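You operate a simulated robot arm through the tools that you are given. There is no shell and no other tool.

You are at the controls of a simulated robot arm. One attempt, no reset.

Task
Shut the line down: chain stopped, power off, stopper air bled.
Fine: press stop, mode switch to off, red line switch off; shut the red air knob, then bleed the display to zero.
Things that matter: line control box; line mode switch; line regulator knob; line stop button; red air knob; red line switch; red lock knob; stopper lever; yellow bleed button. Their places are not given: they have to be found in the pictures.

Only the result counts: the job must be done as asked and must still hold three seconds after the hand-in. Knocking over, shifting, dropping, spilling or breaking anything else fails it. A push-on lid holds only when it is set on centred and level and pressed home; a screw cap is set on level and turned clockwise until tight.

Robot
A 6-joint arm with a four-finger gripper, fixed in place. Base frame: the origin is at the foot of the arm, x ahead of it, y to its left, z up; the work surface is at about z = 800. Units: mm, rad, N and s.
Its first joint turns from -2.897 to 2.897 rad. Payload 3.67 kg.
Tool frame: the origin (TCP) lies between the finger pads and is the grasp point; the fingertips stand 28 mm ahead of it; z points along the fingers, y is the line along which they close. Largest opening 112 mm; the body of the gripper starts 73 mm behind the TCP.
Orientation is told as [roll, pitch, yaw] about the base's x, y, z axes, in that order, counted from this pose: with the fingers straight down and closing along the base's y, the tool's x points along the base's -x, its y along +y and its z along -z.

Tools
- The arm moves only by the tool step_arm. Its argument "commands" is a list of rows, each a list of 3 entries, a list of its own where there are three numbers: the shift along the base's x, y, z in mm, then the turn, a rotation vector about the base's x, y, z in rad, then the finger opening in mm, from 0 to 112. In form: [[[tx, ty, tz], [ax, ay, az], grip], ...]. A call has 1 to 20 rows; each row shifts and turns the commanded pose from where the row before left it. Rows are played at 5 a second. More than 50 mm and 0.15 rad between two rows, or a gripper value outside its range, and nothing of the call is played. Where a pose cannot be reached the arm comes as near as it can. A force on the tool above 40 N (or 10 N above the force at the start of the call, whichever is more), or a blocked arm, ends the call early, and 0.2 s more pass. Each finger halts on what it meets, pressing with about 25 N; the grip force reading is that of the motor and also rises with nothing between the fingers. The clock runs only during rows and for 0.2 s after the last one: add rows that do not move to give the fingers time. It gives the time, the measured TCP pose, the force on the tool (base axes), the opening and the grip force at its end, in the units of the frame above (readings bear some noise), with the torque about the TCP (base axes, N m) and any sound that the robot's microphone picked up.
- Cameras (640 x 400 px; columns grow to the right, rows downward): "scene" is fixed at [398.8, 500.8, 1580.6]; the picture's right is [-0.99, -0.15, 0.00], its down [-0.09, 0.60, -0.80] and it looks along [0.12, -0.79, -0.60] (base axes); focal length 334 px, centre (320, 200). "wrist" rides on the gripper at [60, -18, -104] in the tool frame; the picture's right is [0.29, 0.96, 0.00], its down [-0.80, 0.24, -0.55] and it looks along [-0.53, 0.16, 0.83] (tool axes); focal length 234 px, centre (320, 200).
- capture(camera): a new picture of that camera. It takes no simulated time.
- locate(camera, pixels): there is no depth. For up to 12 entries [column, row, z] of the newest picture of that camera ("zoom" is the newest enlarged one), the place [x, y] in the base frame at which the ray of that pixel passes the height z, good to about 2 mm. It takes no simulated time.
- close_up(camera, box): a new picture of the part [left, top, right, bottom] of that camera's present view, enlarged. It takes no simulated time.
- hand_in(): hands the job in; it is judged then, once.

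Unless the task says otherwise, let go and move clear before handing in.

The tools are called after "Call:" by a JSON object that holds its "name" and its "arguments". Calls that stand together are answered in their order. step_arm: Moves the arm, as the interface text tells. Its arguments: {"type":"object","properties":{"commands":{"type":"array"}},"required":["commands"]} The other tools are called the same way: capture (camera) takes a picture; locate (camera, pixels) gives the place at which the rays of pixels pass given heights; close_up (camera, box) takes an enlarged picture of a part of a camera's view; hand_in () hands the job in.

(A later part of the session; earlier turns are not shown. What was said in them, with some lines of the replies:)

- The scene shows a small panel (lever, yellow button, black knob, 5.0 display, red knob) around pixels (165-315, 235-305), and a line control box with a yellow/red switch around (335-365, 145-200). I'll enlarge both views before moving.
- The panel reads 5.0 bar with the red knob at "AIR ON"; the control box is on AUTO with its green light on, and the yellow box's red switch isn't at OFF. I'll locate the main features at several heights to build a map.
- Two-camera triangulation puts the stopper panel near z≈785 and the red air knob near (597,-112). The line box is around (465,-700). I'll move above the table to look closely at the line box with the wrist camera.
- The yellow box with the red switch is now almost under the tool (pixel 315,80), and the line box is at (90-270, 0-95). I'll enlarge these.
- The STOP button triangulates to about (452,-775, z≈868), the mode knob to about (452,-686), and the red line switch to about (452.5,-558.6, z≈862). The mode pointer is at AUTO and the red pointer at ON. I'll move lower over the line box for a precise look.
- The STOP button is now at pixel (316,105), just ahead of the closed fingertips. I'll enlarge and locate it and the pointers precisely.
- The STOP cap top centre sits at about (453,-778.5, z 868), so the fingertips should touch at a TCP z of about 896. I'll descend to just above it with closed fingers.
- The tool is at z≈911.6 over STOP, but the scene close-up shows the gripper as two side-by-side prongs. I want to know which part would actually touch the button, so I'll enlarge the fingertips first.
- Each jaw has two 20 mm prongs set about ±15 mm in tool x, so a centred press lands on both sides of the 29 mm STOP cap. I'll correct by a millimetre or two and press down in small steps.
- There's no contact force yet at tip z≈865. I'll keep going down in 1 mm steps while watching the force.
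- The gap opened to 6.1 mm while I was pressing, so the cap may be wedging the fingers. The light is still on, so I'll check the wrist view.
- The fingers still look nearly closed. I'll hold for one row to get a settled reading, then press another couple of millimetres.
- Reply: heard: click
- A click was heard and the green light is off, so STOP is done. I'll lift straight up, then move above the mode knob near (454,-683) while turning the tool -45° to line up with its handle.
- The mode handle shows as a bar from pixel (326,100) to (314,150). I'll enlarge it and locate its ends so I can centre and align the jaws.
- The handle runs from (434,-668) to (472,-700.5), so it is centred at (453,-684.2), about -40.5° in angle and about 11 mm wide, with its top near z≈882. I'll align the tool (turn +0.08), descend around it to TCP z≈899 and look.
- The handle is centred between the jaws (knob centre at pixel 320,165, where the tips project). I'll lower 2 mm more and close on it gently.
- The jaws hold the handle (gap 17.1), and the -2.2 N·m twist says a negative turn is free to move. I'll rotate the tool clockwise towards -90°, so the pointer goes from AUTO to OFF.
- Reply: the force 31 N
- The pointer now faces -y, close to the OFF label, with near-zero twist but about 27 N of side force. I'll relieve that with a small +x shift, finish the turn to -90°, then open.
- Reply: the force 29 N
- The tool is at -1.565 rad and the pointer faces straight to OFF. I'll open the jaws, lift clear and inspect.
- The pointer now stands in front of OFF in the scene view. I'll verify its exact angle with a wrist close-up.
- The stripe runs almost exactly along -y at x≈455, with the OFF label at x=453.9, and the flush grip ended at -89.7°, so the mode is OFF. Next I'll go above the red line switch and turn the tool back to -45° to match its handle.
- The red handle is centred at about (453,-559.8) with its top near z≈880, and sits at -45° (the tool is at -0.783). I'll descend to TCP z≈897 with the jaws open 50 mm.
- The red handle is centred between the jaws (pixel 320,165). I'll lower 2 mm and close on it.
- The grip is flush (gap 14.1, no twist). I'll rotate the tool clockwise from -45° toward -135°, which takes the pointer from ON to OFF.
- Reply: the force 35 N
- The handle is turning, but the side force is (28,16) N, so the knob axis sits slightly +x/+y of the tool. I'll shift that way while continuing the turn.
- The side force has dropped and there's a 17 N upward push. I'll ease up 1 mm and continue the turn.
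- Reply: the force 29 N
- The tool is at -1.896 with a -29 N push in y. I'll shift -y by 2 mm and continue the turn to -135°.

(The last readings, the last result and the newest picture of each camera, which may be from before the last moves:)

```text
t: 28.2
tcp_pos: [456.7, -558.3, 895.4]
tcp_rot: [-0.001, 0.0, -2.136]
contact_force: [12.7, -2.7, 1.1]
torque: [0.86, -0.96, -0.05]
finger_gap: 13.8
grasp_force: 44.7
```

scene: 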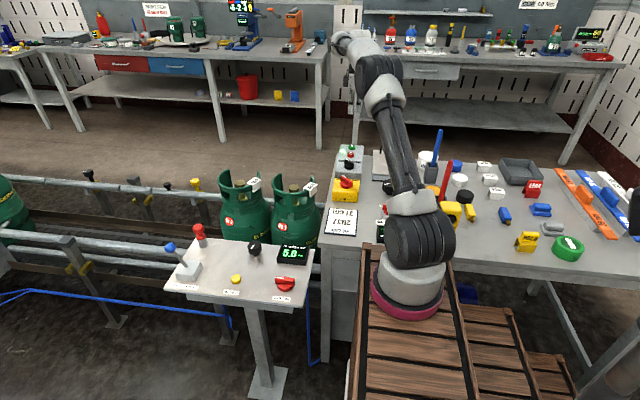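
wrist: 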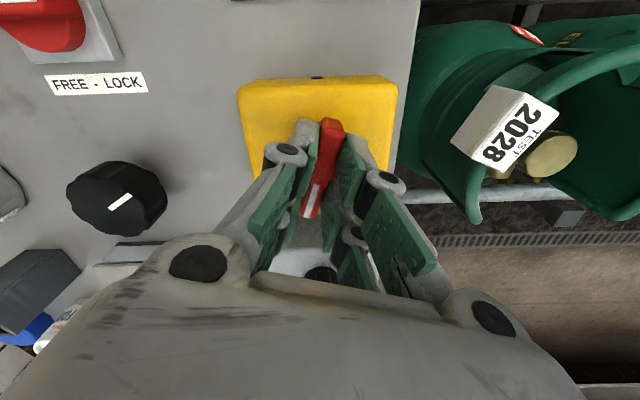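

Call:
{"name": "step_arm", "arguments": {"commands": [[[0.5, 0, 0], [0, 0, -0.06], 10], [[0.3, 0, 0], [0, 0, -0.06], 10], [[0, 0, 0], [0, 0, -0.06], 10], [[0, 0, 0], [0, 0, -0.04], 10], [[0, 0, 0], [0, 0, 0], 10]]}}

Call:
{"name": "capture", "arguments": {"camera": "wrist"}}

Call:
{"name": "close_up", "arguments": {"camera": "scene", "box": [320, 140, 380, 200]}}

```text
t: 29.4
tcp_pos: [455.1, -558.1, 896.4]
tcp_rot: [-0.001, -0.003, -2.357]
contact_force: [12.2, 13.2, -2.3]
torque: [1.22, -1.12, -0.02]
finger_gap: 14.0
grasp_force: 45.1
```

```text
taken
```

wrist: 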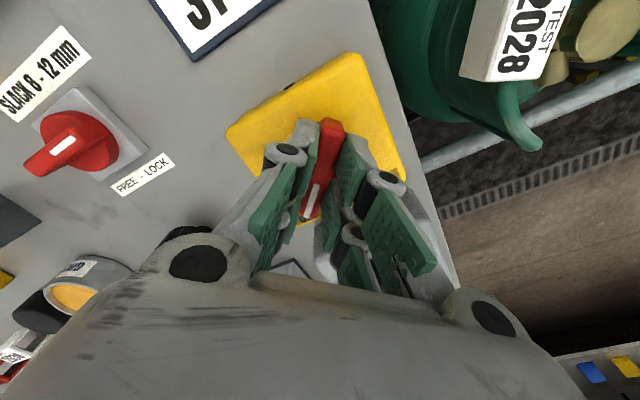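

```text
6.67 times, centred on (350, 170) of scene
```

zoom: 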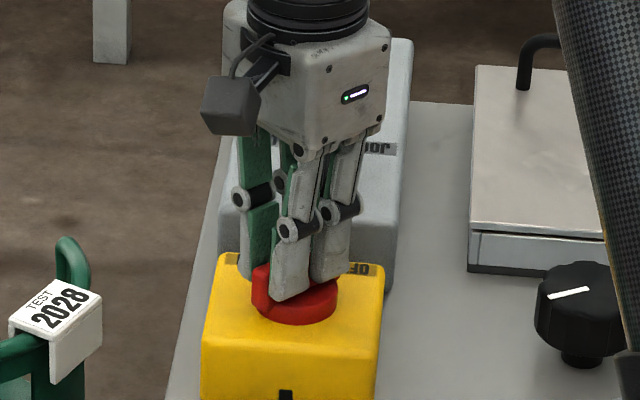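

The tool is at -135° with no end-stop twist. I'll turn a little further to feel for the stop and make sure it's fully at OFF.

Call:
{"name": "step_arm", "arguments": {"commands": [[[0, 0, 0], [0, 0, -0.03], 10], [[0, 0, 0], [0, 0, -0.02], 10], [[0, 0, 0], [0, 0, 0], 10]]}}

```text
t: 30.2
tcp_pos: [456.9, -558.3, 896.4]
tcp_rot: [-0.001, -0.002, -2.405]
contact_force: [10.0, 12.5, -14.5]
torque: [-0.59, 0.5, 2.31]
finger_gap: 15.6
grasp_force: 45.6
```

The twist rose to 2.3 N·m, so the switch is against its OFF stop. I'll open and lift clear to inspect.

Call:
{"name": "step_arm", "arguments": {"commands": [[[0, 0, 0], [0, 0, 0.04], 14], [[0, 0, 0], [0, 0, 0], 30], [[0, 0, 0], [0, 0, 0], 50], [[0, 0, 0], [0, 0, 0], 50], [[0, 0, 20], [0, 0, 0], 50], [[0, 0, 40], [0, 0, 0], 50], [[0, 0, 40], [0, 0, 0], 50], [[0, 0, 0], [0, 0, 0], 50]]}}

Call:
{"name": "capture", "arguments": {"camera": "wrist"}}

Call:
{"name": "close_up", "arguments": {"camera": "scene", "box": [320, 140, 380, 200]}}

```text
t: 32.0
tcp_pos: [454.5, -557.1, 1001.7]
tcp_rot: [0.0, -0.002, -2.364]
contact_force: [0.5, 0.0, -0.3]
torque: [0.0, 0.01, 0.03]
finger_gap: 50.0
grasp_force: 0.0
```

```text
taken
```

wrist: 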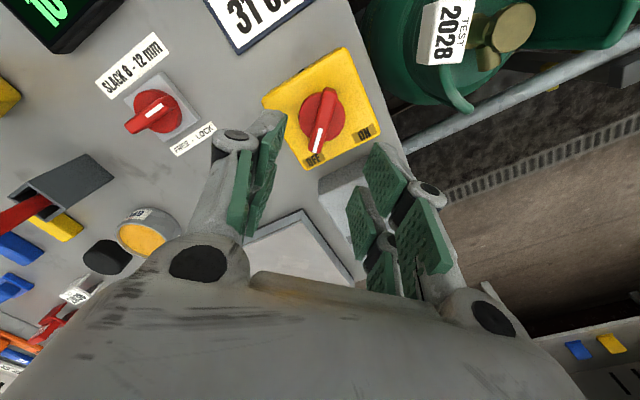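

```text
6.67 times, centred on (350, 170) of scene
```

zoom: 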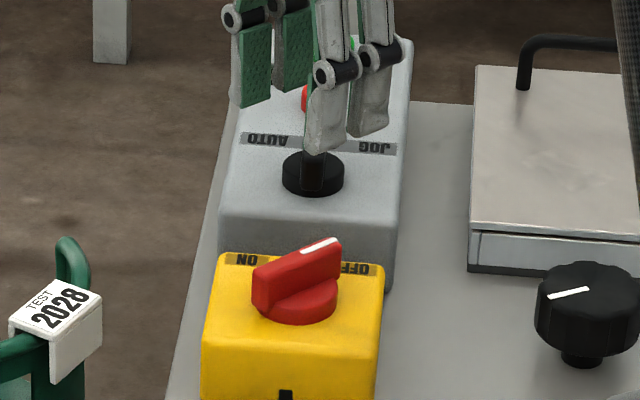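

The red line switch now points at OFF, and the mode switch is still at OFF. Next I'll raise and travel to the stopper panel near (600,-130), turning the tool back to yaw 0, to view the air knob.

Call:
{"name": "step_arm", "arguments": {"commands": [[[0, 0, 40], [0, 0, 0], 60], [[8, 20, 0], [0, 0, 0.131], 60], [[8, 20, 0], [0, 0, 0.131], 60], [[8, 20, 0], [0, 0, 0.131], 60], [[8, 20, 0], [0, 0, 0.131], 60], [[8, 20, 0], [0, 0, 0.131], 60], [[8, 20, 0], [0, 0, 0.131], 60], [[8, 20, 0], [0, 0, 0.131], 60], [[8, 20, 0], [0, 0, 0.131], 60], [[8, 20, 0], [0, 0, 0.131], 60], [[0, 0, 0], [0, 0, 0], 60]]}}

Call:
{"name": "capture", "arguments": {"camera": "scene"}}

Call:
{"name": "capture", "arguments": {"camera": "wrist"}}

```text
t: 34.4
tcp_pos: [527.0, -380.6, 1036.4]
tcp_rot: [-0.001, -0.001, -1.185]
contact_force: [0.1, 0.7, 0.7]
torque: [-0.02, 0.0, 0.04]
finger_gap: 60.0
grasp_force: 0.0
```

```text
taken
```

scene: 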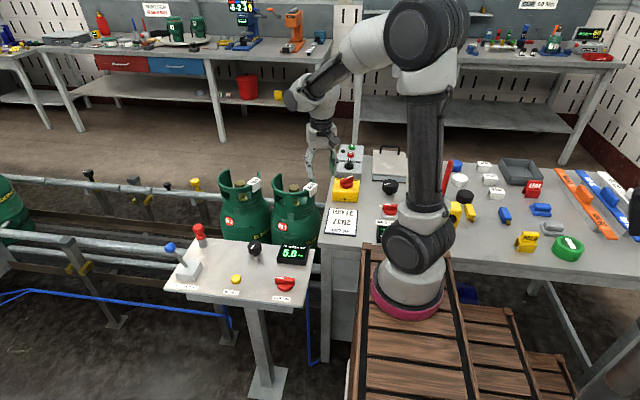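

```text
taken
```

wrist: 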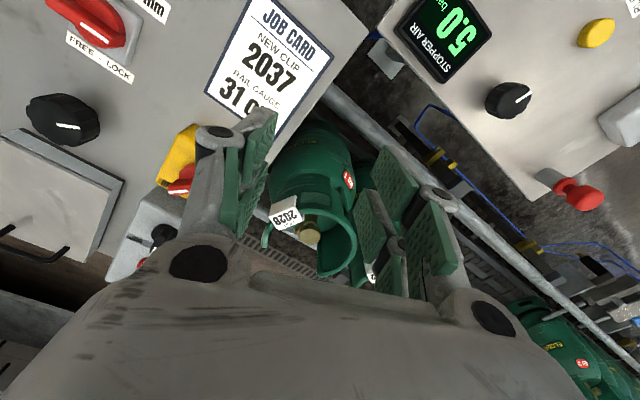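

The way ahead is clear at this height. I'll continue to above the air knob at yaw≈0.

Call:
{"name": "step_arm", "arguments": {"commands": [[[8, 28, 0], [0, 0, 0.131], 60], [[8, 28, 0], [0, 0, 0.131], 60], [[8, 28, 0], [0, 0, 0.131], 60], [[8, 28, 0], [0, 0, 0.131], 60], [[8, 28, 0], [0, 0, 0.131], 60], [[8, 28, 0], [0, 0, 0.131], 60], [[8, 28, 0], [0, 0, 0.131], 60], [[8, 28, 0], [0, 0, 0.131], 60], [[8, 28, 0], [0, 0, 0.131], 60], [[0, 0, 0], [0, 0, 0], 60]]}}

Call:
{"name": "capture", "arguments": {"camera": "scene"}}

Call:
{"name": "capture", "arguments": {"camera": "wrist"}}

```text
t: 36.6
tcp_pos: [598.7, -128.0, 1038.2]
tcp_rot: [0.0, -0.001, -0.006]
contact_force: [0.6, 0.4, 1.4]
torque: [-0.03, 0.0, 0.0]
finger_gap: 60.0
grasp_force: 0.0
```

```text
taken
```

scene: 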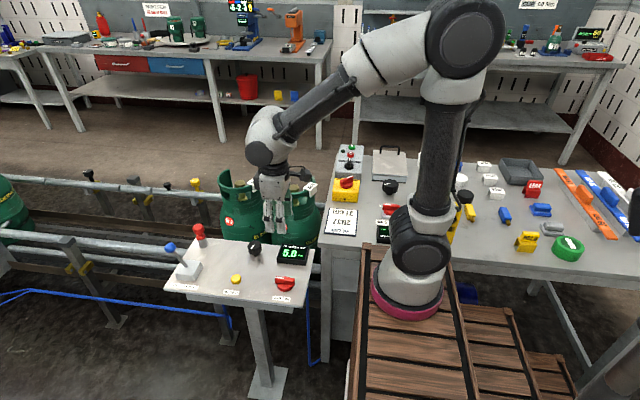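

```text
taken
```

wrist: 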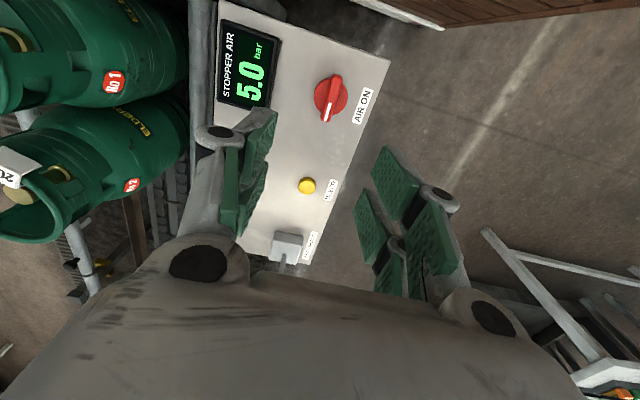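

The red air knob is at pixel (330,98), its bar nearly along tool x, pointing +x beside the "AIR ON" label. I'll enlarge and locate it.

Call:
{"name": "close_up", "arguments": {"camera": "wrist", "box": [210, 20, 400, 140]}}

Call:
{"name": "close_up", "arguments": {"camera": "scene", "box": [255, 240, 320, 305]}}

```text
3.33 times, centred on (305, 80) of wrist
```

zoom: 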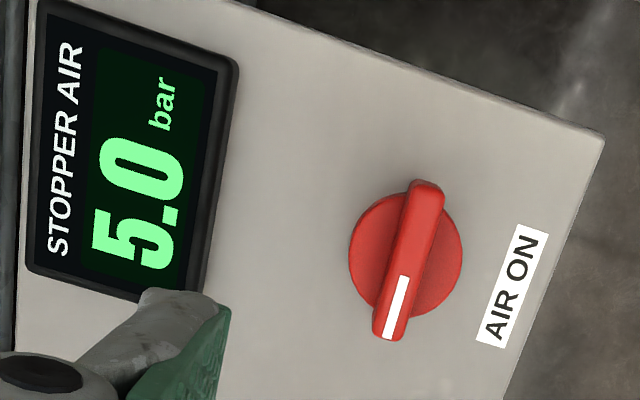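

```text
6.15 times, centred on (288, 272) of scene
```

zoom: 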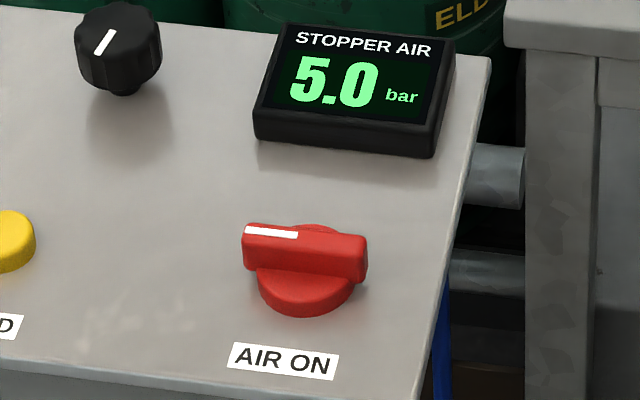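

Call:
{"name": "locate", "arguments": {"camera": "zoom", "pixels": [[248, 231, 790], [248, 231, 800], [248, 231, 780], [362, 242, 790], [362, 242, 800], [362, 242, 780], [305, 310, 760], [305, 310, 770]]}}

Call:
{"name": "locate", "arguments": {"camera": "wrist", "pixels": [[325.4, 120.5, 780], [325.4, 120.5, 790], [325.4, 120.5, 800], [337.4, 75.5, 780], [337.4, 75.5, 790], [337.4, 75.5, 800], [330.5, 97.4, 770], [330.5, 97.4, 790]]}}

```text
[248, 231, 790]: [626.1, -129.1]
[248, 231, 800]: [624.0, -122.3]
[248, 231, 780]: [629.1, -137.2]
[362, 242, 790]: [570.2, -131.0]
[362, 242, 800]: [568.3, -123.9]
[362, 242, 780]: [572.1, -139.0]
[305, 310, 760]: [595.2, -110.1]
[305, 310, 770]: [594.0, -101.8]
```

```text
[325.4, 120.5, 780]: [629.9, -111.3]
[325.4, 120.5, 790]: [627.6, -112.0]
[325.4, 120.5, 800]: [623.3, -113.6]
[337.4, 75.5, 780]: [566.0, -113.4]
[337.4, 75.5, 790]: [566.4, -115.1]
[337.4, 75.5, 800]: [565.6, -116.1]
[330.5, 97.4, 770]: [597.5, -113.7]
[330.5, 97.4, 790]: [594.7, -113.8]
```

The air handle's top is at about z≈811, centred near (594,-115) and along x. I'll descend in stages to TCP z≈836 and check.

Call:
{"name": "step_arm", "arguments": {"commands": [[[-4.5, 13, -40], [0, 0, 0.006], 50], [[0, 0, -40], [0, 0, 0], 50], [[0, 0, -40], [0, 0, 0], 50], [[0, 0, -40], [0, 0, 0], 50], [[0, 0, -25], [0, 0, 0], 50], [[0, 0, -15], [0, 0, 0], 50], [[0, 0, 0], [0, 0, 0], 50]]}}

Call:
{"name": "capture", "arguments": {"camera": "wrist"}}

Call:
{"name": "close_up", "arguments": {"camera": "scene", "box": [250, 200, 330, 300]}}

```text
t: 38.2
tcp_pos: [596.4, -112.7, 836.6]
tcp_rot: [-0.001, -0.001, 0.001]
contact_force: [0.6, 0.1, 0.0]
torque: [0.0, 0.03, 0.01]
finger_gap: 49.8
grasp_force: 0.1
```

```text
taken
```

wrist: 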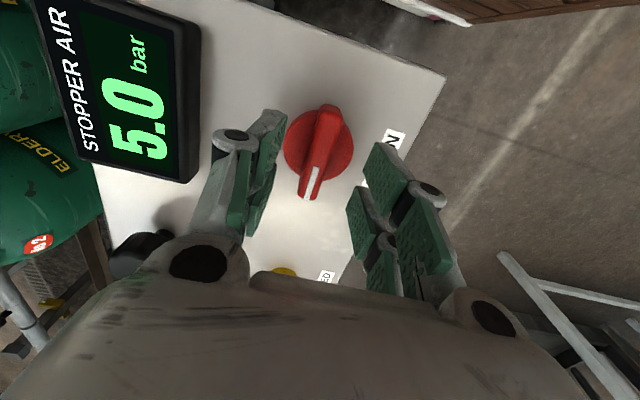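

```text
4.00 times, centred on (290, 250) of scene
```

zoom: 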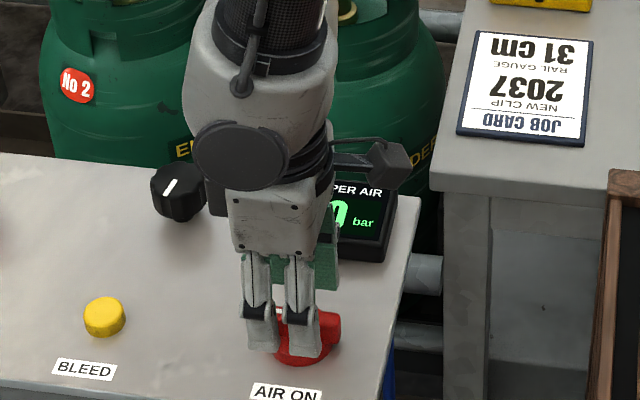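

I'll check the centring with locate on a fresh wrist close-up.

Call:
{"name": "close_up", "arguments": {"camera": "wrist", "box": [250, 80, 390, 220]}}

Call:
{"name": "close_up", "arguments": {"camera": "scene", "box": [265, 255, 315, 300]}}

```text
2.86 times, centred on (320, 150) of wrist
```

zoom: 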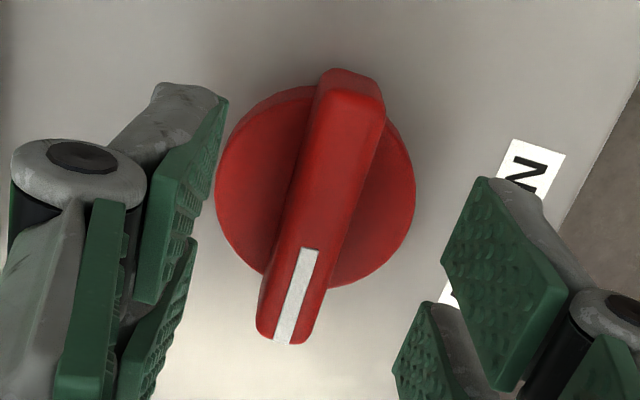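

```text
8.89 times, centred on (290, 278) of scene
```

zoom: 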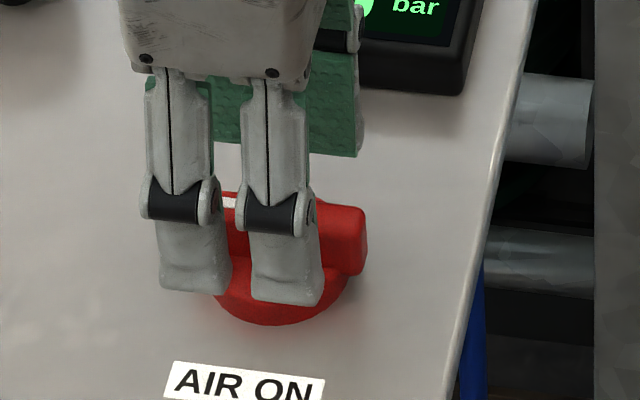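

Call:
{"name": "locate", "arguments": {"camera": "wrist", "pixels": [[306.3, 199.7, 811], [306.3, 199.7, 805], [306.3, 199.7, 800], [330.5, 105.2, 811], [330.5, 105.2, 805], [330.5, 105.2, 800], [318.3, 145.5, 790], [318.3, 145.5, 780], [288, 137, 785], [355, 158, 785]]}}

Call:
{"name": "locate", "arguments": {"camera": "scene", "pixels": [[295.4, 279, 811], [295.4, 279, 800]]}}

```text
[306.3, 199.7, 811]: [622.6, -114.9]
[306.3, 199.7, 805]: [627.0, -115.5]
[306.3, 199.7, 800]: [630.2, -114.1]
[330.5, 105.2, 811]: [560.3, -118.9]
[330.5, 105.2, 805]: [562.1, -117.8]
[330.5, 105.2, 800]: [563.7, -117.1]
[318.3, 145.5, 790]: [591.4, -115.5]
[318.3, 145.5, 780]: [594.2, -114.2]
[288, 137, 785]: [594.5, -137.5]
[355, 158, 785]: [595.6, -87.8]
```

```text
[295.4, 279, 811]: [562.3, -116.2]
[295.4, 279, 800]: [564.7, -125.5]
```

The knob centre is about (592.8,-115), so I'll shift -3.5 in x and -2 in y, lower 10 mm, and close on the handle.

Call:
{"name": "step_arm", "arguments": {"commands": [[[-3.5, -2, 0], [0, 0, 0], 50], [[0, 0, -5], [0, 0, 0], 50], [[0, 0, -5], [0, 0, 0], 50], [[0, 0, -1], [0, 0, 0], 35], [[0, 0, 0], [0, 0, 0], 22], [[0, 0, 0], [0, 0, 0], 10], [[0, 0, 0], [0, 0, 0], 10]]}}

Call:
{"name": "capture", "arguments": {"camera": "wrist"}}

```text
t: 39.8
tcp_pos: [593.2, -114.8, 826.0]
tcp_rot: [0.001, -0.001, -0.001]
contact_force: [-1.0, 8.6, -4.2]
torque: [0.27, -0.4, 0.0]
finger_gap: 13.8
grasp_force: 44.4
```

```text
taken
```

wrist: 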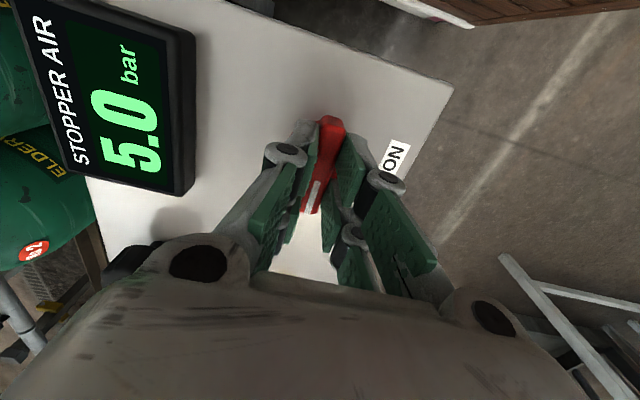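

The grip is flush (gap 13.8, no twist). I'll try a small clockwise turn to find which way the valve is free.

Call:
{"name": "step_arm", "arguments": {"commands": [[[0, 0, 0], [0, 0, -0.04], 10], [[0, 0, 0], [0, 0, -0.04], 10], [[0, 0, 0], [0, 0, 0], 10]]}}

```text
t: 40.6
tcp_pos: [593.4, -115.4, 825.1]
tcp_rot: [0.001, -0.002, -0.08]
contact_force: [7.9, 14.6, -4.3]
torque: [0.45, 0.97, 0.06]
finger_gap: 14.0
grasp_force: 45.0
```

Clockwise is free (torque 0.06). I'll continue turning clockwise, easing the side force with a small +y shift.

Call:
{"name": "step_arm", "arguments": {"commands": [[[0.3, 0.5, 0], [0, 0, -0.07], 10], [[0.3, 0.5, 0], [0, 0, -0.07], 10], [[0, 0, 0], [0, 0, -0.07], 10], [[0, 0, 0], [0, 0, -0.07], 10], [[0, 0, 0], [0, 0, -0.07], 10], [[0, 0, 0], [0, 0, 0], 10]]}}

```text
t: 42.0
tcp_pos: [593.7, -114.7, 826.9]
tcp_rot: [0.002, -0.005, -0.431]
contact_force: [9.7, 13.1, 36.2]
torque: [0.62, 0.3, -0.03]
finger_gap: 14.1
grasp_force: 45.0
```

There's a 36 N upward force, so I'll ease up 1.5 mm before continuing.

Call:
{"name": "step_arm", "arguments": {"commands": [[[0.3, 0.3, 0.8], [0, 0, 0], 10], [[0, 0.3, 0.8], [0, 0, -0.05], 10], [[0, 0, 0], [0, 0, -0.05], 10], [[0, 0, 0], [0, 0, -0.05], 10], [[0, 0, 0], [0, 0, 0], 10]]}}

```text
t: 43.2
tcp_pos: [593.7, -113.3, 826.8]
tcp_rot: [-0.002, 0.0, -0.582]
contact_force: [12.7, 13.9, -28.2]
torque: [-0.16, -1.02, 0.03]
finger_gap: 13.6
grasp_force: 45.2
```

The vertical force swung to -28 N, so I'll come back down half of that and keep turning.

Call:
{"name": "step_arm", "arguments": {"commands": [[[0.4, 0.4, -0.8], [0, 0, -0.05], 10], [[0.4, 0.3, 0], [0, 0, -0.06], 10], [[0, 0, 0], [0, 0, -0.06], 10], [[0, 0, 0], [0, 0, -0.06], 10], [[0, 0, 0], [0, 0, -0.06], 10], [[0, 0, 0], [0, 0, 0], 10]]}}

```text
t: 44.6
tcp_pos: [593.7, -114.3, 825.6]
tcp_rot: [-0.001, -0.001, -0.87]
contact_force: [4.8, -1.6, -15.9]
torque: [-1.02, -0.97, 0.0]
finger_gap: 14.0
grasp_force: 45.1
```

Call:
{"name": "step_arm", "arguments": {"commands": [[[0, 0, -0.4], [0, 0, -0.06], 10], [[0, 0, 0], [0, 0, -0.06], 10], [[0, 0, 0], [0, 0, -0.06], 10], [[0, 0, 0], [0, 0, -0.06], 10], [[0, 0, 0], [0, 0, -0.06], 10], [[0, 0, 0], [0, 0, -0.06], 10], [[0, 0, 0], [0, 0, 0], 10]]}}

```text
t: 46.2
tcp_pos: [591.9, -113.5, 825.9]
tcp_rot: [-0.003, -0.003, -1.233]
contact_force: [-2.7, -19.3, 5.9]
torque: [-0.59, 0.09, -0.03]
finger_gap: 14.0
grasp_force: 45.2
```

The tool is at -1.233 with only modest forces. I'll continue toward -90° with a slight -y relief.

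Call:
{"name": "step_arm", "arguments": {"commands": [[[0, -0.6, 0], [0, 0, -0.06], 10], [[0, -0.4, 0], [0, 0, -0.06], 10], [[0, 0, 0], [0, 0, -0.06], 10], [[0, 0, 0], [0, 0, -0.06], 10], [[0, 0, 0], [0, 0, -0.06], 10], [[0, 0, 0], [0, 0, -0.04], 10], [[0, 0, 0], [0, 0, 0], 10]]}}

Call:
{"name": "capture", "arguments": {"camera": "wrist"}}

Call:
{"name": "close_up", "arguments": {"camera": "scene", "box": [255, 240, 320, 305]}}

```text
t: 47.8
tcp_pos: [595.3, -112.9, 825.9]
tcp_rot: [0.002, -0.003, -1.569]
contact_force: [5.5, 33.6, 16.3]
torque: [1.22, -0.14, 0.0]
finger_gap: 14.0
grasp_force: 45.4
```

```text
taken
```

wrist: 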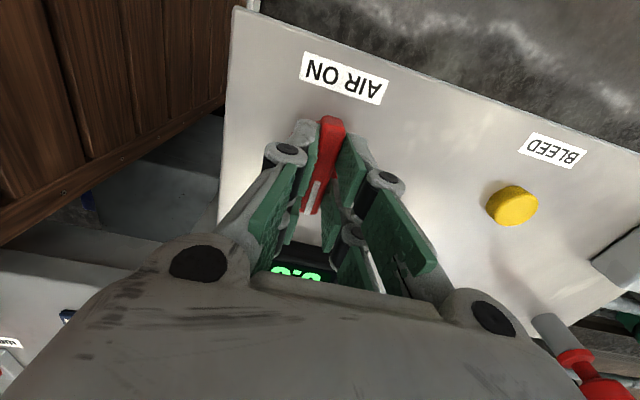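

```text
6.15 times, centred on (288, 272) of scene
```

zoom: 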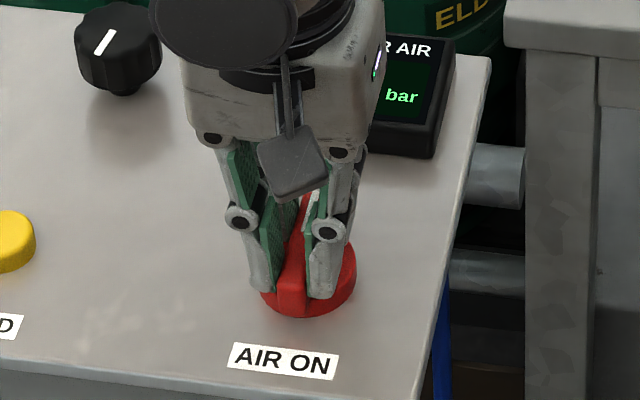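

The handle is turned 90°. I'll relieve the +y force and turn a bit more to feel for the end stop.

Call:
{"name": "step_arm", "arguments": {"commands": [[[0, 0.8, 0], [0, 0, 0], 10], [[0, 0.5, 0], [0, 0, -0.03], 10], [[0, 0, 0], [0, 0, -0.03], 10], [[0, 0, 0], [0, 0, 0], 10]]}}

```text
t: 48.8
tcp_pos: [594.2, -113.2, 825.7]
tcp_rot: [0.002, -0.002, -1.63]
contact_force: [20.2, -11.3, 26.6]
torque: [-1.33, -0.54, 2.48]
finger_gap: 16.2
grasp_force: 44.6
```

The twist rose to 2.5 N·m, so the valve is against its shut stop. I'll open, lift and check the pointer and display.

Call:
{"name": "step_arm", "arguments": {"commands": [[[0, 0, 0], [0, 0, 0.05], 14], [[0, 0, 0], [0, 0, 0], 30], [[0, 0, 0], [0, 0, 0], 50], [[0, 0, 0], [0, 0, 0], 50], [[0, 0, 20], [0, 0, 0], 50], [[0, 0, 40], [0, 0, 0], 50], [[0, 0, 40], [0, 0, 0], 50], [[0, 0, 0], [0, 0, 0], 50]]}}

Call:
{"name": "capture", "arguments": {"camera": "wrist"}}

Call:
{"name": "close_up", "arguments": {"camera": "scene", "box": [210, 225, 320, 305]}}

```text
t: 50.6
tcp_pos: [595.6, -111.2, 926.7]
tcp_rot: [0.0, -0.001, -1.581]
contact_force: [-0.7, 0.7, -1.1]
torque: [-0.03, 0.0, -0.02]
finger_gap: 50.1
grasp_force: 0.0
```

```text
taken
```

wrist: 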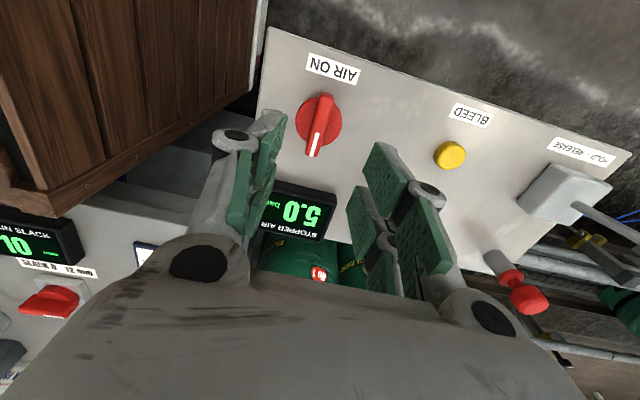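

```text
5.00 times, centred on (265, 265) of scene
```

zoom: 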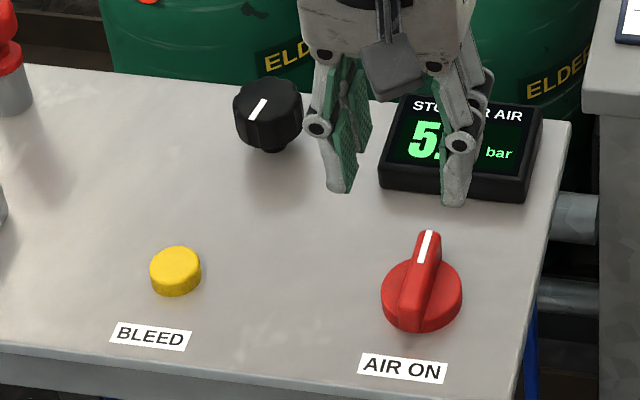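

The air pointer now faces away from "AIR ON" and the display still reads 5.0. Next is the yellow BLEED button, which I'll triangulate from both views.

Call:
{"name": "locate", "arguments": {"camera": "zoom", "pixels": [[176, 261, 780], [176, 261, 790], [176, 261, 800], [190, 340, 770], [190, 340, 780]]}}

Call:
{"name": "close_up", "arguments": {"camera": "wrist", "box": [400, 100, 500, 200]}}

```text
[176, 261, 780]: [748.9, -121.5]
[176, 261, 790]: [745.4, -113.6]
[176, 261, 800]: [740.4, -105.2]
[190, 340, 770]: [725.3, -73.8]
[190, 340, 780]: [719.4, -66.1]
```

```text
4.00 times, centred on (450, 150) of wrist
```

zoom: 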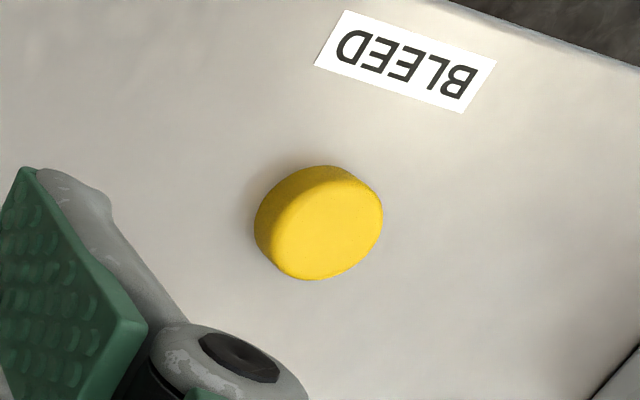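

Call:
{"name": "locate", "arguments": {"camera": "zoom", "pixels": [[328, 228, 780], [328, 228, 785], [328, 228, 790], [328, 228, 800], [400, 60, 775], [400, 60, 780]]}}

```text
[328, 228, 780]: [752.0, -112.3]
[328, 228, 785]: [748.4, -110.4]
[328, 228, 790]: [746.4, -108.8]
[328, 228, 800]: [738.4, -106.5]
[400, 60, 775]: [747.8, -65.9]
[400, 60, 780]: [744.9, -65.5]
```

BLEED's cap top is at about (742,-109, z≈795). Before moving there I'll check how close the stopper lever ball and red plunger are.

Call:
{"name": "capture", "arguments": {"camera": "scene"}}

Call:
{"name": "locate", "arguments": {"camera": "scene", "pixels": [[169, 246, 850], [169, 246, 880], [169, 246, 900], [200, 232, 830], [200, 232, 850], [254, 248, 810], [190, 270, 790]]}}

Call:
{"name": "locate", "arguments": {"camera": "wrist", "pixels": [[528, 300, 830], [528, 300, 850], [449, 153, 795]]}}

```text
taken
```

scene: 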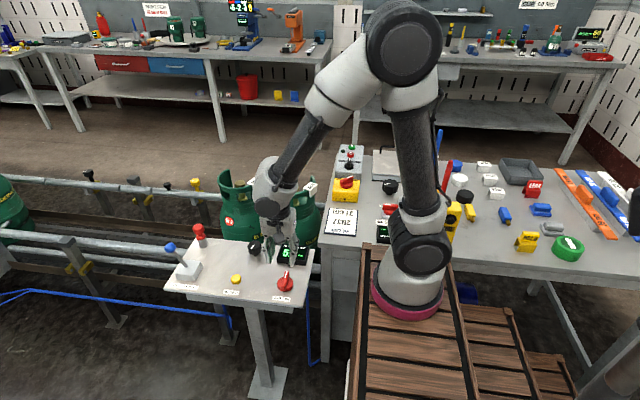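

```text
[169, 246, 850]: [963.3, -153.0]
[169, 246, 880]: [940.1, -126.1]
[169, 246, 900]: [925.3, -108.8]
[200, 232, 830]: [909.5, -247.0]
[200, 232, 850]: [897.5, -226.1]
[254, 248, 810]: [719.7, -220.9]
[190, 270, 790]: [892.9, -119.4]
```

```text
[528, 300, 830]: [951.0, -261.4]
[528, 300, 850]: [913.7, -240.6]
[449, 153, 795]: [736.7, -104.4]
```

The lever ball (x≈930) and plunger (x≈900) are well clear of the button at x≈742. I'll move over BLEED with the fingers closed.

Call:
{"name": "step_arm", "arguments": {"commands": [[[30, 0.5, 0], [0, 0, 0], 20], [[30, 0.5, 0], [0, 0, 0], 0], [[30, 0.5, 0], [0, 0, 0], 0], [[30, 0.5, 0], [0, 0, 0], 0], [[26, 0.2, -20], [0, 0, 0], 0], [[0, 0, -30], [0, 0, 0], 0], [[0, 0, -20], [0, 0, 0], 0], [[0, 0, 0], [0, 0, 0], 0]]}}

Call:
{"name": "capture", "arguments": {"camera": "wrist"}}

Call:
{"name": "close_up", "arguments": {"camera": "scene", "box": [190, 215, 320, 305]}}

```text
t: 52.4
tcp_pos: [743.4, -112.0, 856.0]
tcp_rot: [0.0, -0.002, -1.579]
contact_force: [0.6, -0.2, -0.7]
torque: [-0.02, 0.01, -0.01]
finger_gap: 0.0
grasp_force: 25.5
```

```text
taken
```

wrist: 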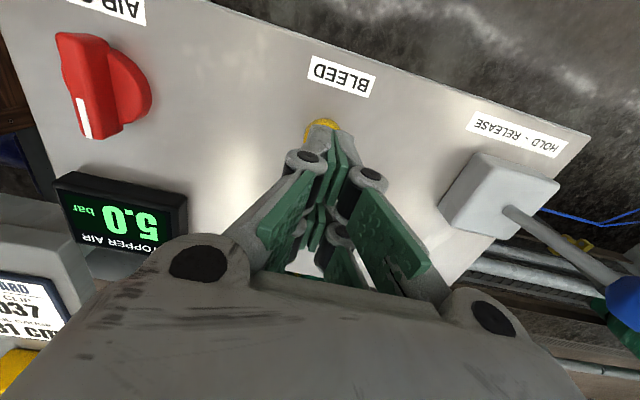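

```text
4.44 times, centred on (255, 260) of scene
```

zoom: 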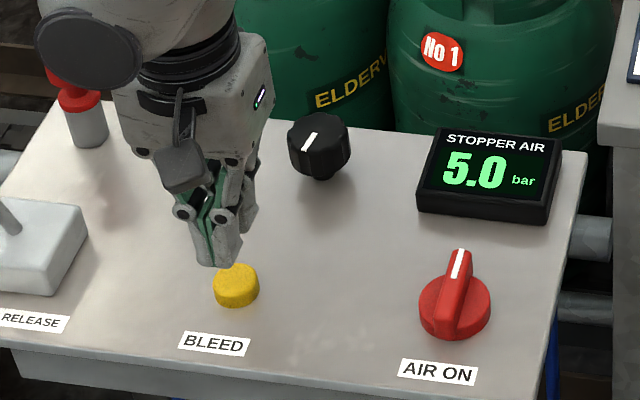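

The button is just visible beyond the fingertips at (322,130). I'll enlarge to check the centring before pressing.

Call:
{"name": "close_up", "arguments": {"camera": "wrist", "box": [270, 90, 390, 190]}}

Call:
{"name": "close_up", "arguments": {"camera": "scene", "box": [215, 250, 260, 295]}}

```text
4.00 times, centred on (330, 140) of wrist
```

zoom: 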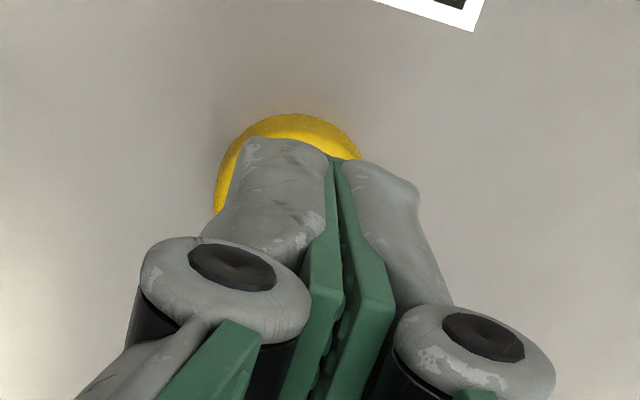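

```text
8.89 times, centred on (238, 272) of scene
```

zoom: 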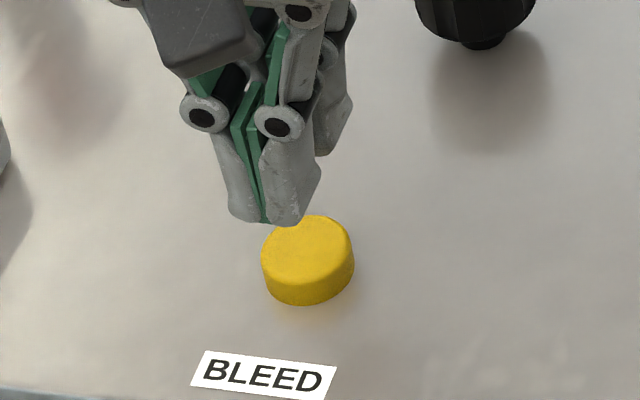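

Call:
{"name": "locate", "arguments": {"camera": "zoom", "pixels": [[308, 240, 785], [308, 240, 790], [308, 240, 795], [308, 240, 800], [308, 303, 775], [308, 303, 780]]}}

Call:
{"name": "locate", "arguments": {"camera": "wrist", "pixels": [[303.5, 141, 780], [322.5, 118.5, 780], [340, 128.5, 780], [303.5, 141, 790], [322.5, 118.5, 790], [340, 128.5, 790], [322.2, 138, 785], [322.2, 138, 795]]}}

```text
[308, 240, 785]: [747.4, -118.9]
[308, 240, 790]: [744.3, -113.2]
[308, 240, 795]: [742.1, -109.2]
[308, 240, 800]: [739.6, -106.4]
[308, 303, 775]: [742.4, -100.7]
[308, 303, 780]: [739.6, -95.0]
```

```text
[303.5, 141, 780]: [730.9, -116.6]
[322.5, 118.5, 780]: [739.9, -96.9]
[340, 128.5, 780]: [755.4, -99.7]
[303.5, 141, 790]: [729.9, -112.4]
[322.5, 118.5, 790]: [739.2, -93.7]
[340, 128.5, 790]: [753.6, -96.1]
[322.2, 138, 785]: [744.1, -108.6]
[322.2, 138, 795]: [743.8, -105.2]
```

The button centre comes out near (744,-111) and the tool is at (743.4,-112), which is good. I'll descend and press in small steps, watching force and sound.

Call:
{"name": "step_arm", "arguments": {"commands": [[[0.5, 0.5, -20], [0, 0, 0], 0], [[0, 0, -8], [0, 0, 0], 0], [[0, 0, -4], [0, 0, 0], 0], [[0, 0, -2], [0, 0, 0], 0], [[0, 0, -1], [0, 0, 0], 0], [[0, 0, -1], [0, 0, 0], 0], [[0, 0, -1], [0, 0, 0], 0]]}}

Call:
{"name": "close_up", "arguments": {"camera": "scene", "box": [200, 235, 320, 305]}}

```text
t: 54.0
tcp_pos: [740.5, -110.5, 819.1]
tcp_rot: [0.0, -0.001, -1.58]
contact_force: [0.3, -0.1, -0.5]
torque: [0.04, 0.0, 0.0]
finger_gap: 0.0
grasp_force: 24.6
```

```text
5.33 times, centred on (260, 270) of scene
```

zoom: 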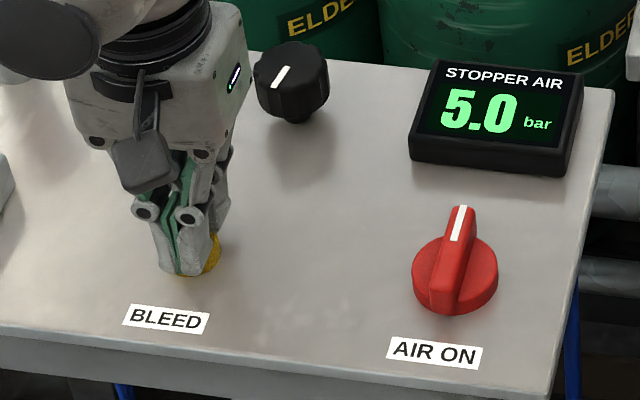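

There's no contact yet at tip z≈791. I'll continue down 1 mm at a time.

Call:
{"name": "step_arm", "arguments": {"commands": [[[1, 0, -1], [0, 0, 0], 0], [[0, 0, -1], [0, 0, 0], 0], [[0, 0, -1], [0, 0, 0], 0], [[0, 0, -1], [0, 0, 0], 0], [[0, 0, 0], [0, 0, 0], 0]]}}

Call:
{"name": "close_up", "arguments": {"camera": "scene", "box": [200, 235, 320, 305]}}

```text
t: 55.2
tcp_pos: [742.1, -110.6, 814.0]
tcp_rot: [0.0, -0.003, -1.581]
contact_force: [-0.8, 1.3, 2.7]
torque: [0.01, 0.04, -0.03]
finger_gap: 6.1
grasp_force: 35.6
```

```text
5.33 times, centred on (260, 270) of scene
```

zoom: 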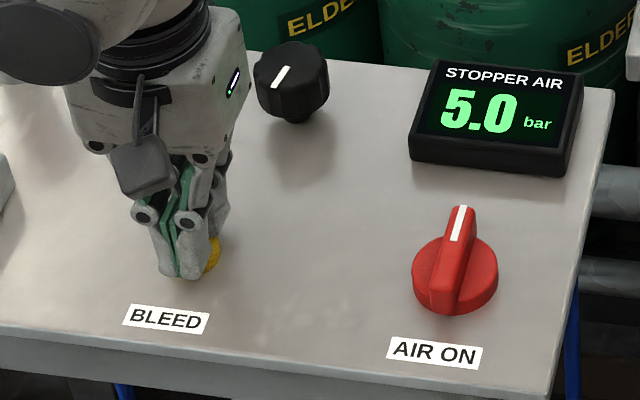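

Contact is made (2.7 N). I'll press 2 mm further and hold, watching the display.

Call:
{"name": "step_arm", "arguments": {"commands": [[[0, 0, -1], [0, 0, 0], 0], [[0, 0, -1], [0, 0, 0], 0], [[0, 0, -0.5], [0, 0, 0], 0], [[0, 0, 0], [0, 0, 0], 0], [[0, 0, 0], [0, 0, 0], 0]]}}

Call:
{"name": "close_up", "arguments": {"camera": "scene", "box": [200, 235, 320, 305]}}

```text
t: 56.4
tcp_pos: [742.2, -110.1, 812.8]
tcp_rot: [0.0, -0.001, -1.58]
contact_force: [1.5, -1.6, 3.3]
torque: [-0.02, -0.07, -0.02]
finger_gap: 5.8
grasp_force: 35.6
heard: click
```

```text
5.33 times, centred on (260, 270) of scene
```

zoom: 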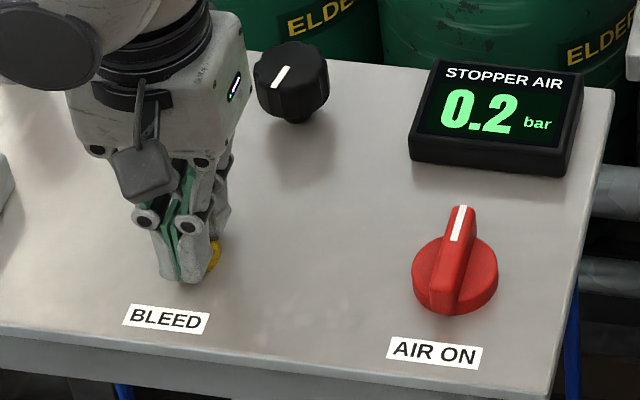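

A click was heard and the display fell to 0.2 bar. I'll keep the button held until it reads zero.

Call:
{"name": "step_arm", "arguments": {"commands": [[[0, 0, 0], [0, 0, 0], 0], [[0, 0, 0], [0, 0, 0], 0], [[0, 0, 0], [0, 0, 0], 0], [[0, 0, 0], [0, 0, 0], 0], [[0, 0, 0], [0, 0, 0], 0], [[0, 0, 0], [0, 0, 0], 0], [[0, 0, 0], [0, 0, 0], 0], [[0, 0, 0], [0, 0, 0], 0], [[0, 0, 0], [0, 0, 0], 0], [[0, 0, 0], [0, 0, 0], 0]]}}

Call:
{"name": "close_up", "arguments": {"camera": "scene", "box": [200, 235, 320, 305]}}

```text
t: 58.6
tcp_pos: [743.5, -109.6, 812.9]
tcp_rot: [-0.001, -0.001, -1.577]
contact_force: [0.0, 0.6, 3.7]
torque: [0.03, 0.03, -0.01]
finger_gap: 6.2
grasp_force: 35.9
```

```text
5.33 times, centred on (260, 270) of scene
```

zoom: 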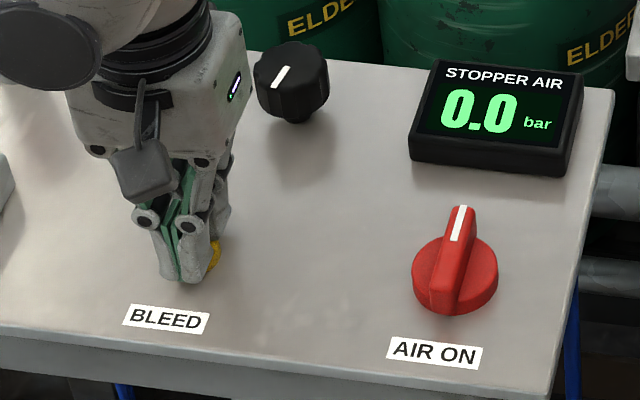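

The display reads 0.0 bar. I'll lift off the button to a clear height, wait a few seconds and check that everything holds.

Call:
{"name": "step_arm", "arguments": {"commands": [[[0, 0, 10], [0, 0, 0], 0], [[0, 0, 30], [0, 0, 0], 0], [[0, 0, 40], [0, 0, 0], 0], [[0, 0, 40], [0, 0, 0], 0], [[0, 0, 40], [0, 0, 0], 0], [[0, 0, 0], [0, 0, 0], 0], [[0, 0, 0], [0, 0, 0], 0], [[0, 0, 0], [0, 0, 0], 0], [[0, 0, 0], [0, 0, 0], 0], [[0, 0, 0], [0, 0, 0], 0], [[0, 0, 0], [0, 0, 0], 0], [[0, 0, 0], [0, 0, 0], 0], [[0, 0, 0], [0, 0, 0], 0], [[0, 0, 0], [0, 0, 0], 0], [[0, 0, 0], [0, 0, 0], 0], [[0, 0, 0], [0, 0, 0], 0], [[0, 0, 0], [0, 0, 0], 0], [[0, 0, 0], [0, 0, 0], 0]]}}

Call:
{"name": "capture", "arguments": {"camera": "scene"}}

Call:
{"name": "close_up", "arguments": {"camera": "scene", "box": [160, 220, 330, 310]}}

Call:
{"name": "close_up", "arguments": {"camera": "scene", "box": [320, 135, 400, 205]}}

```text
t: 62.4
tcp_pos: [744.9, -109.6, 971.9]
tcp_rot: [-0.001, -0.002, -1.579]
contact_force: [0.3, -0.3, 0.2]
torque: [0.02, 0.02, 0.01]
finger_gap: 0.0
grasp_force: 35.8
```

```text
taken
```

scene: 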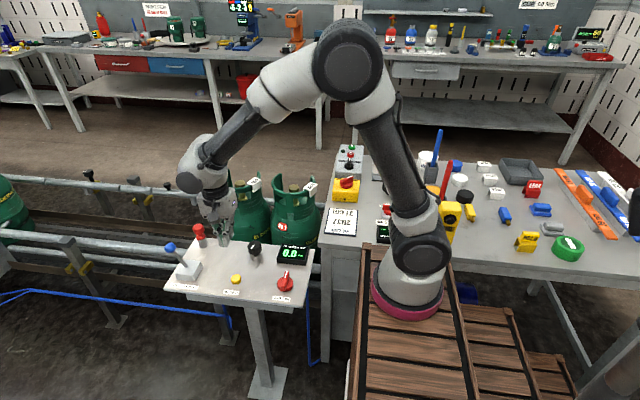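

```text
3.76 times, centred on (245, 265) of scene
```

zoom: 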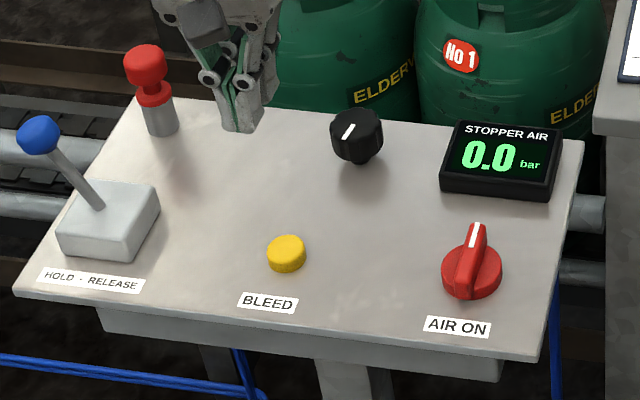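

```text
5.71 times, centred on (360, 170) of scene
```

zoom: 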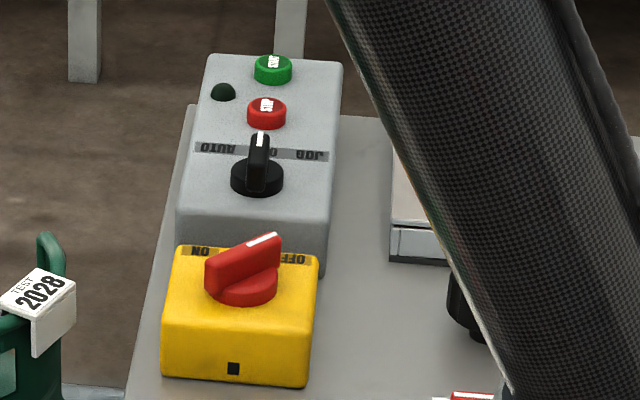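

After more than three seconds clear of the panel:
- **Air:** the display holds 0.0 bar, the air pointer faces away from AIR ON, and the lever, plunger and regulator knob look unchanged.
- **Line box:** its light is out, the mode pointer is at OFF, and the red line switch points at OFF.

The gripper is free and clear, so I'm handing in.

Call:
{"name": "hand_in", "arguments": {}}

```text
The job is handed in.
```

The line is shut down and the job is handed in; no verdict came back with the hand-in. My last check was about three seconds after I let go of the bleed button:

- **Chain:** I pressed STOP, heard it click, and the green light on the line box is out.
- **Mode switch:** it points at OFF.
- **Red line switch:** it points at OFF, turned until it hit its end stop.
- **Air:** the red air knob is turned a quarter turn to its end stop, away from AIR ON.
- **Bleed:** I held the yellow button until the display read 0.0 bar, and it stayed at zero after release.

I didn't touch the stopper lever, either black knob or the red lock knob. I saw nothing knocked over or moved, and the arm is clear of the panel.
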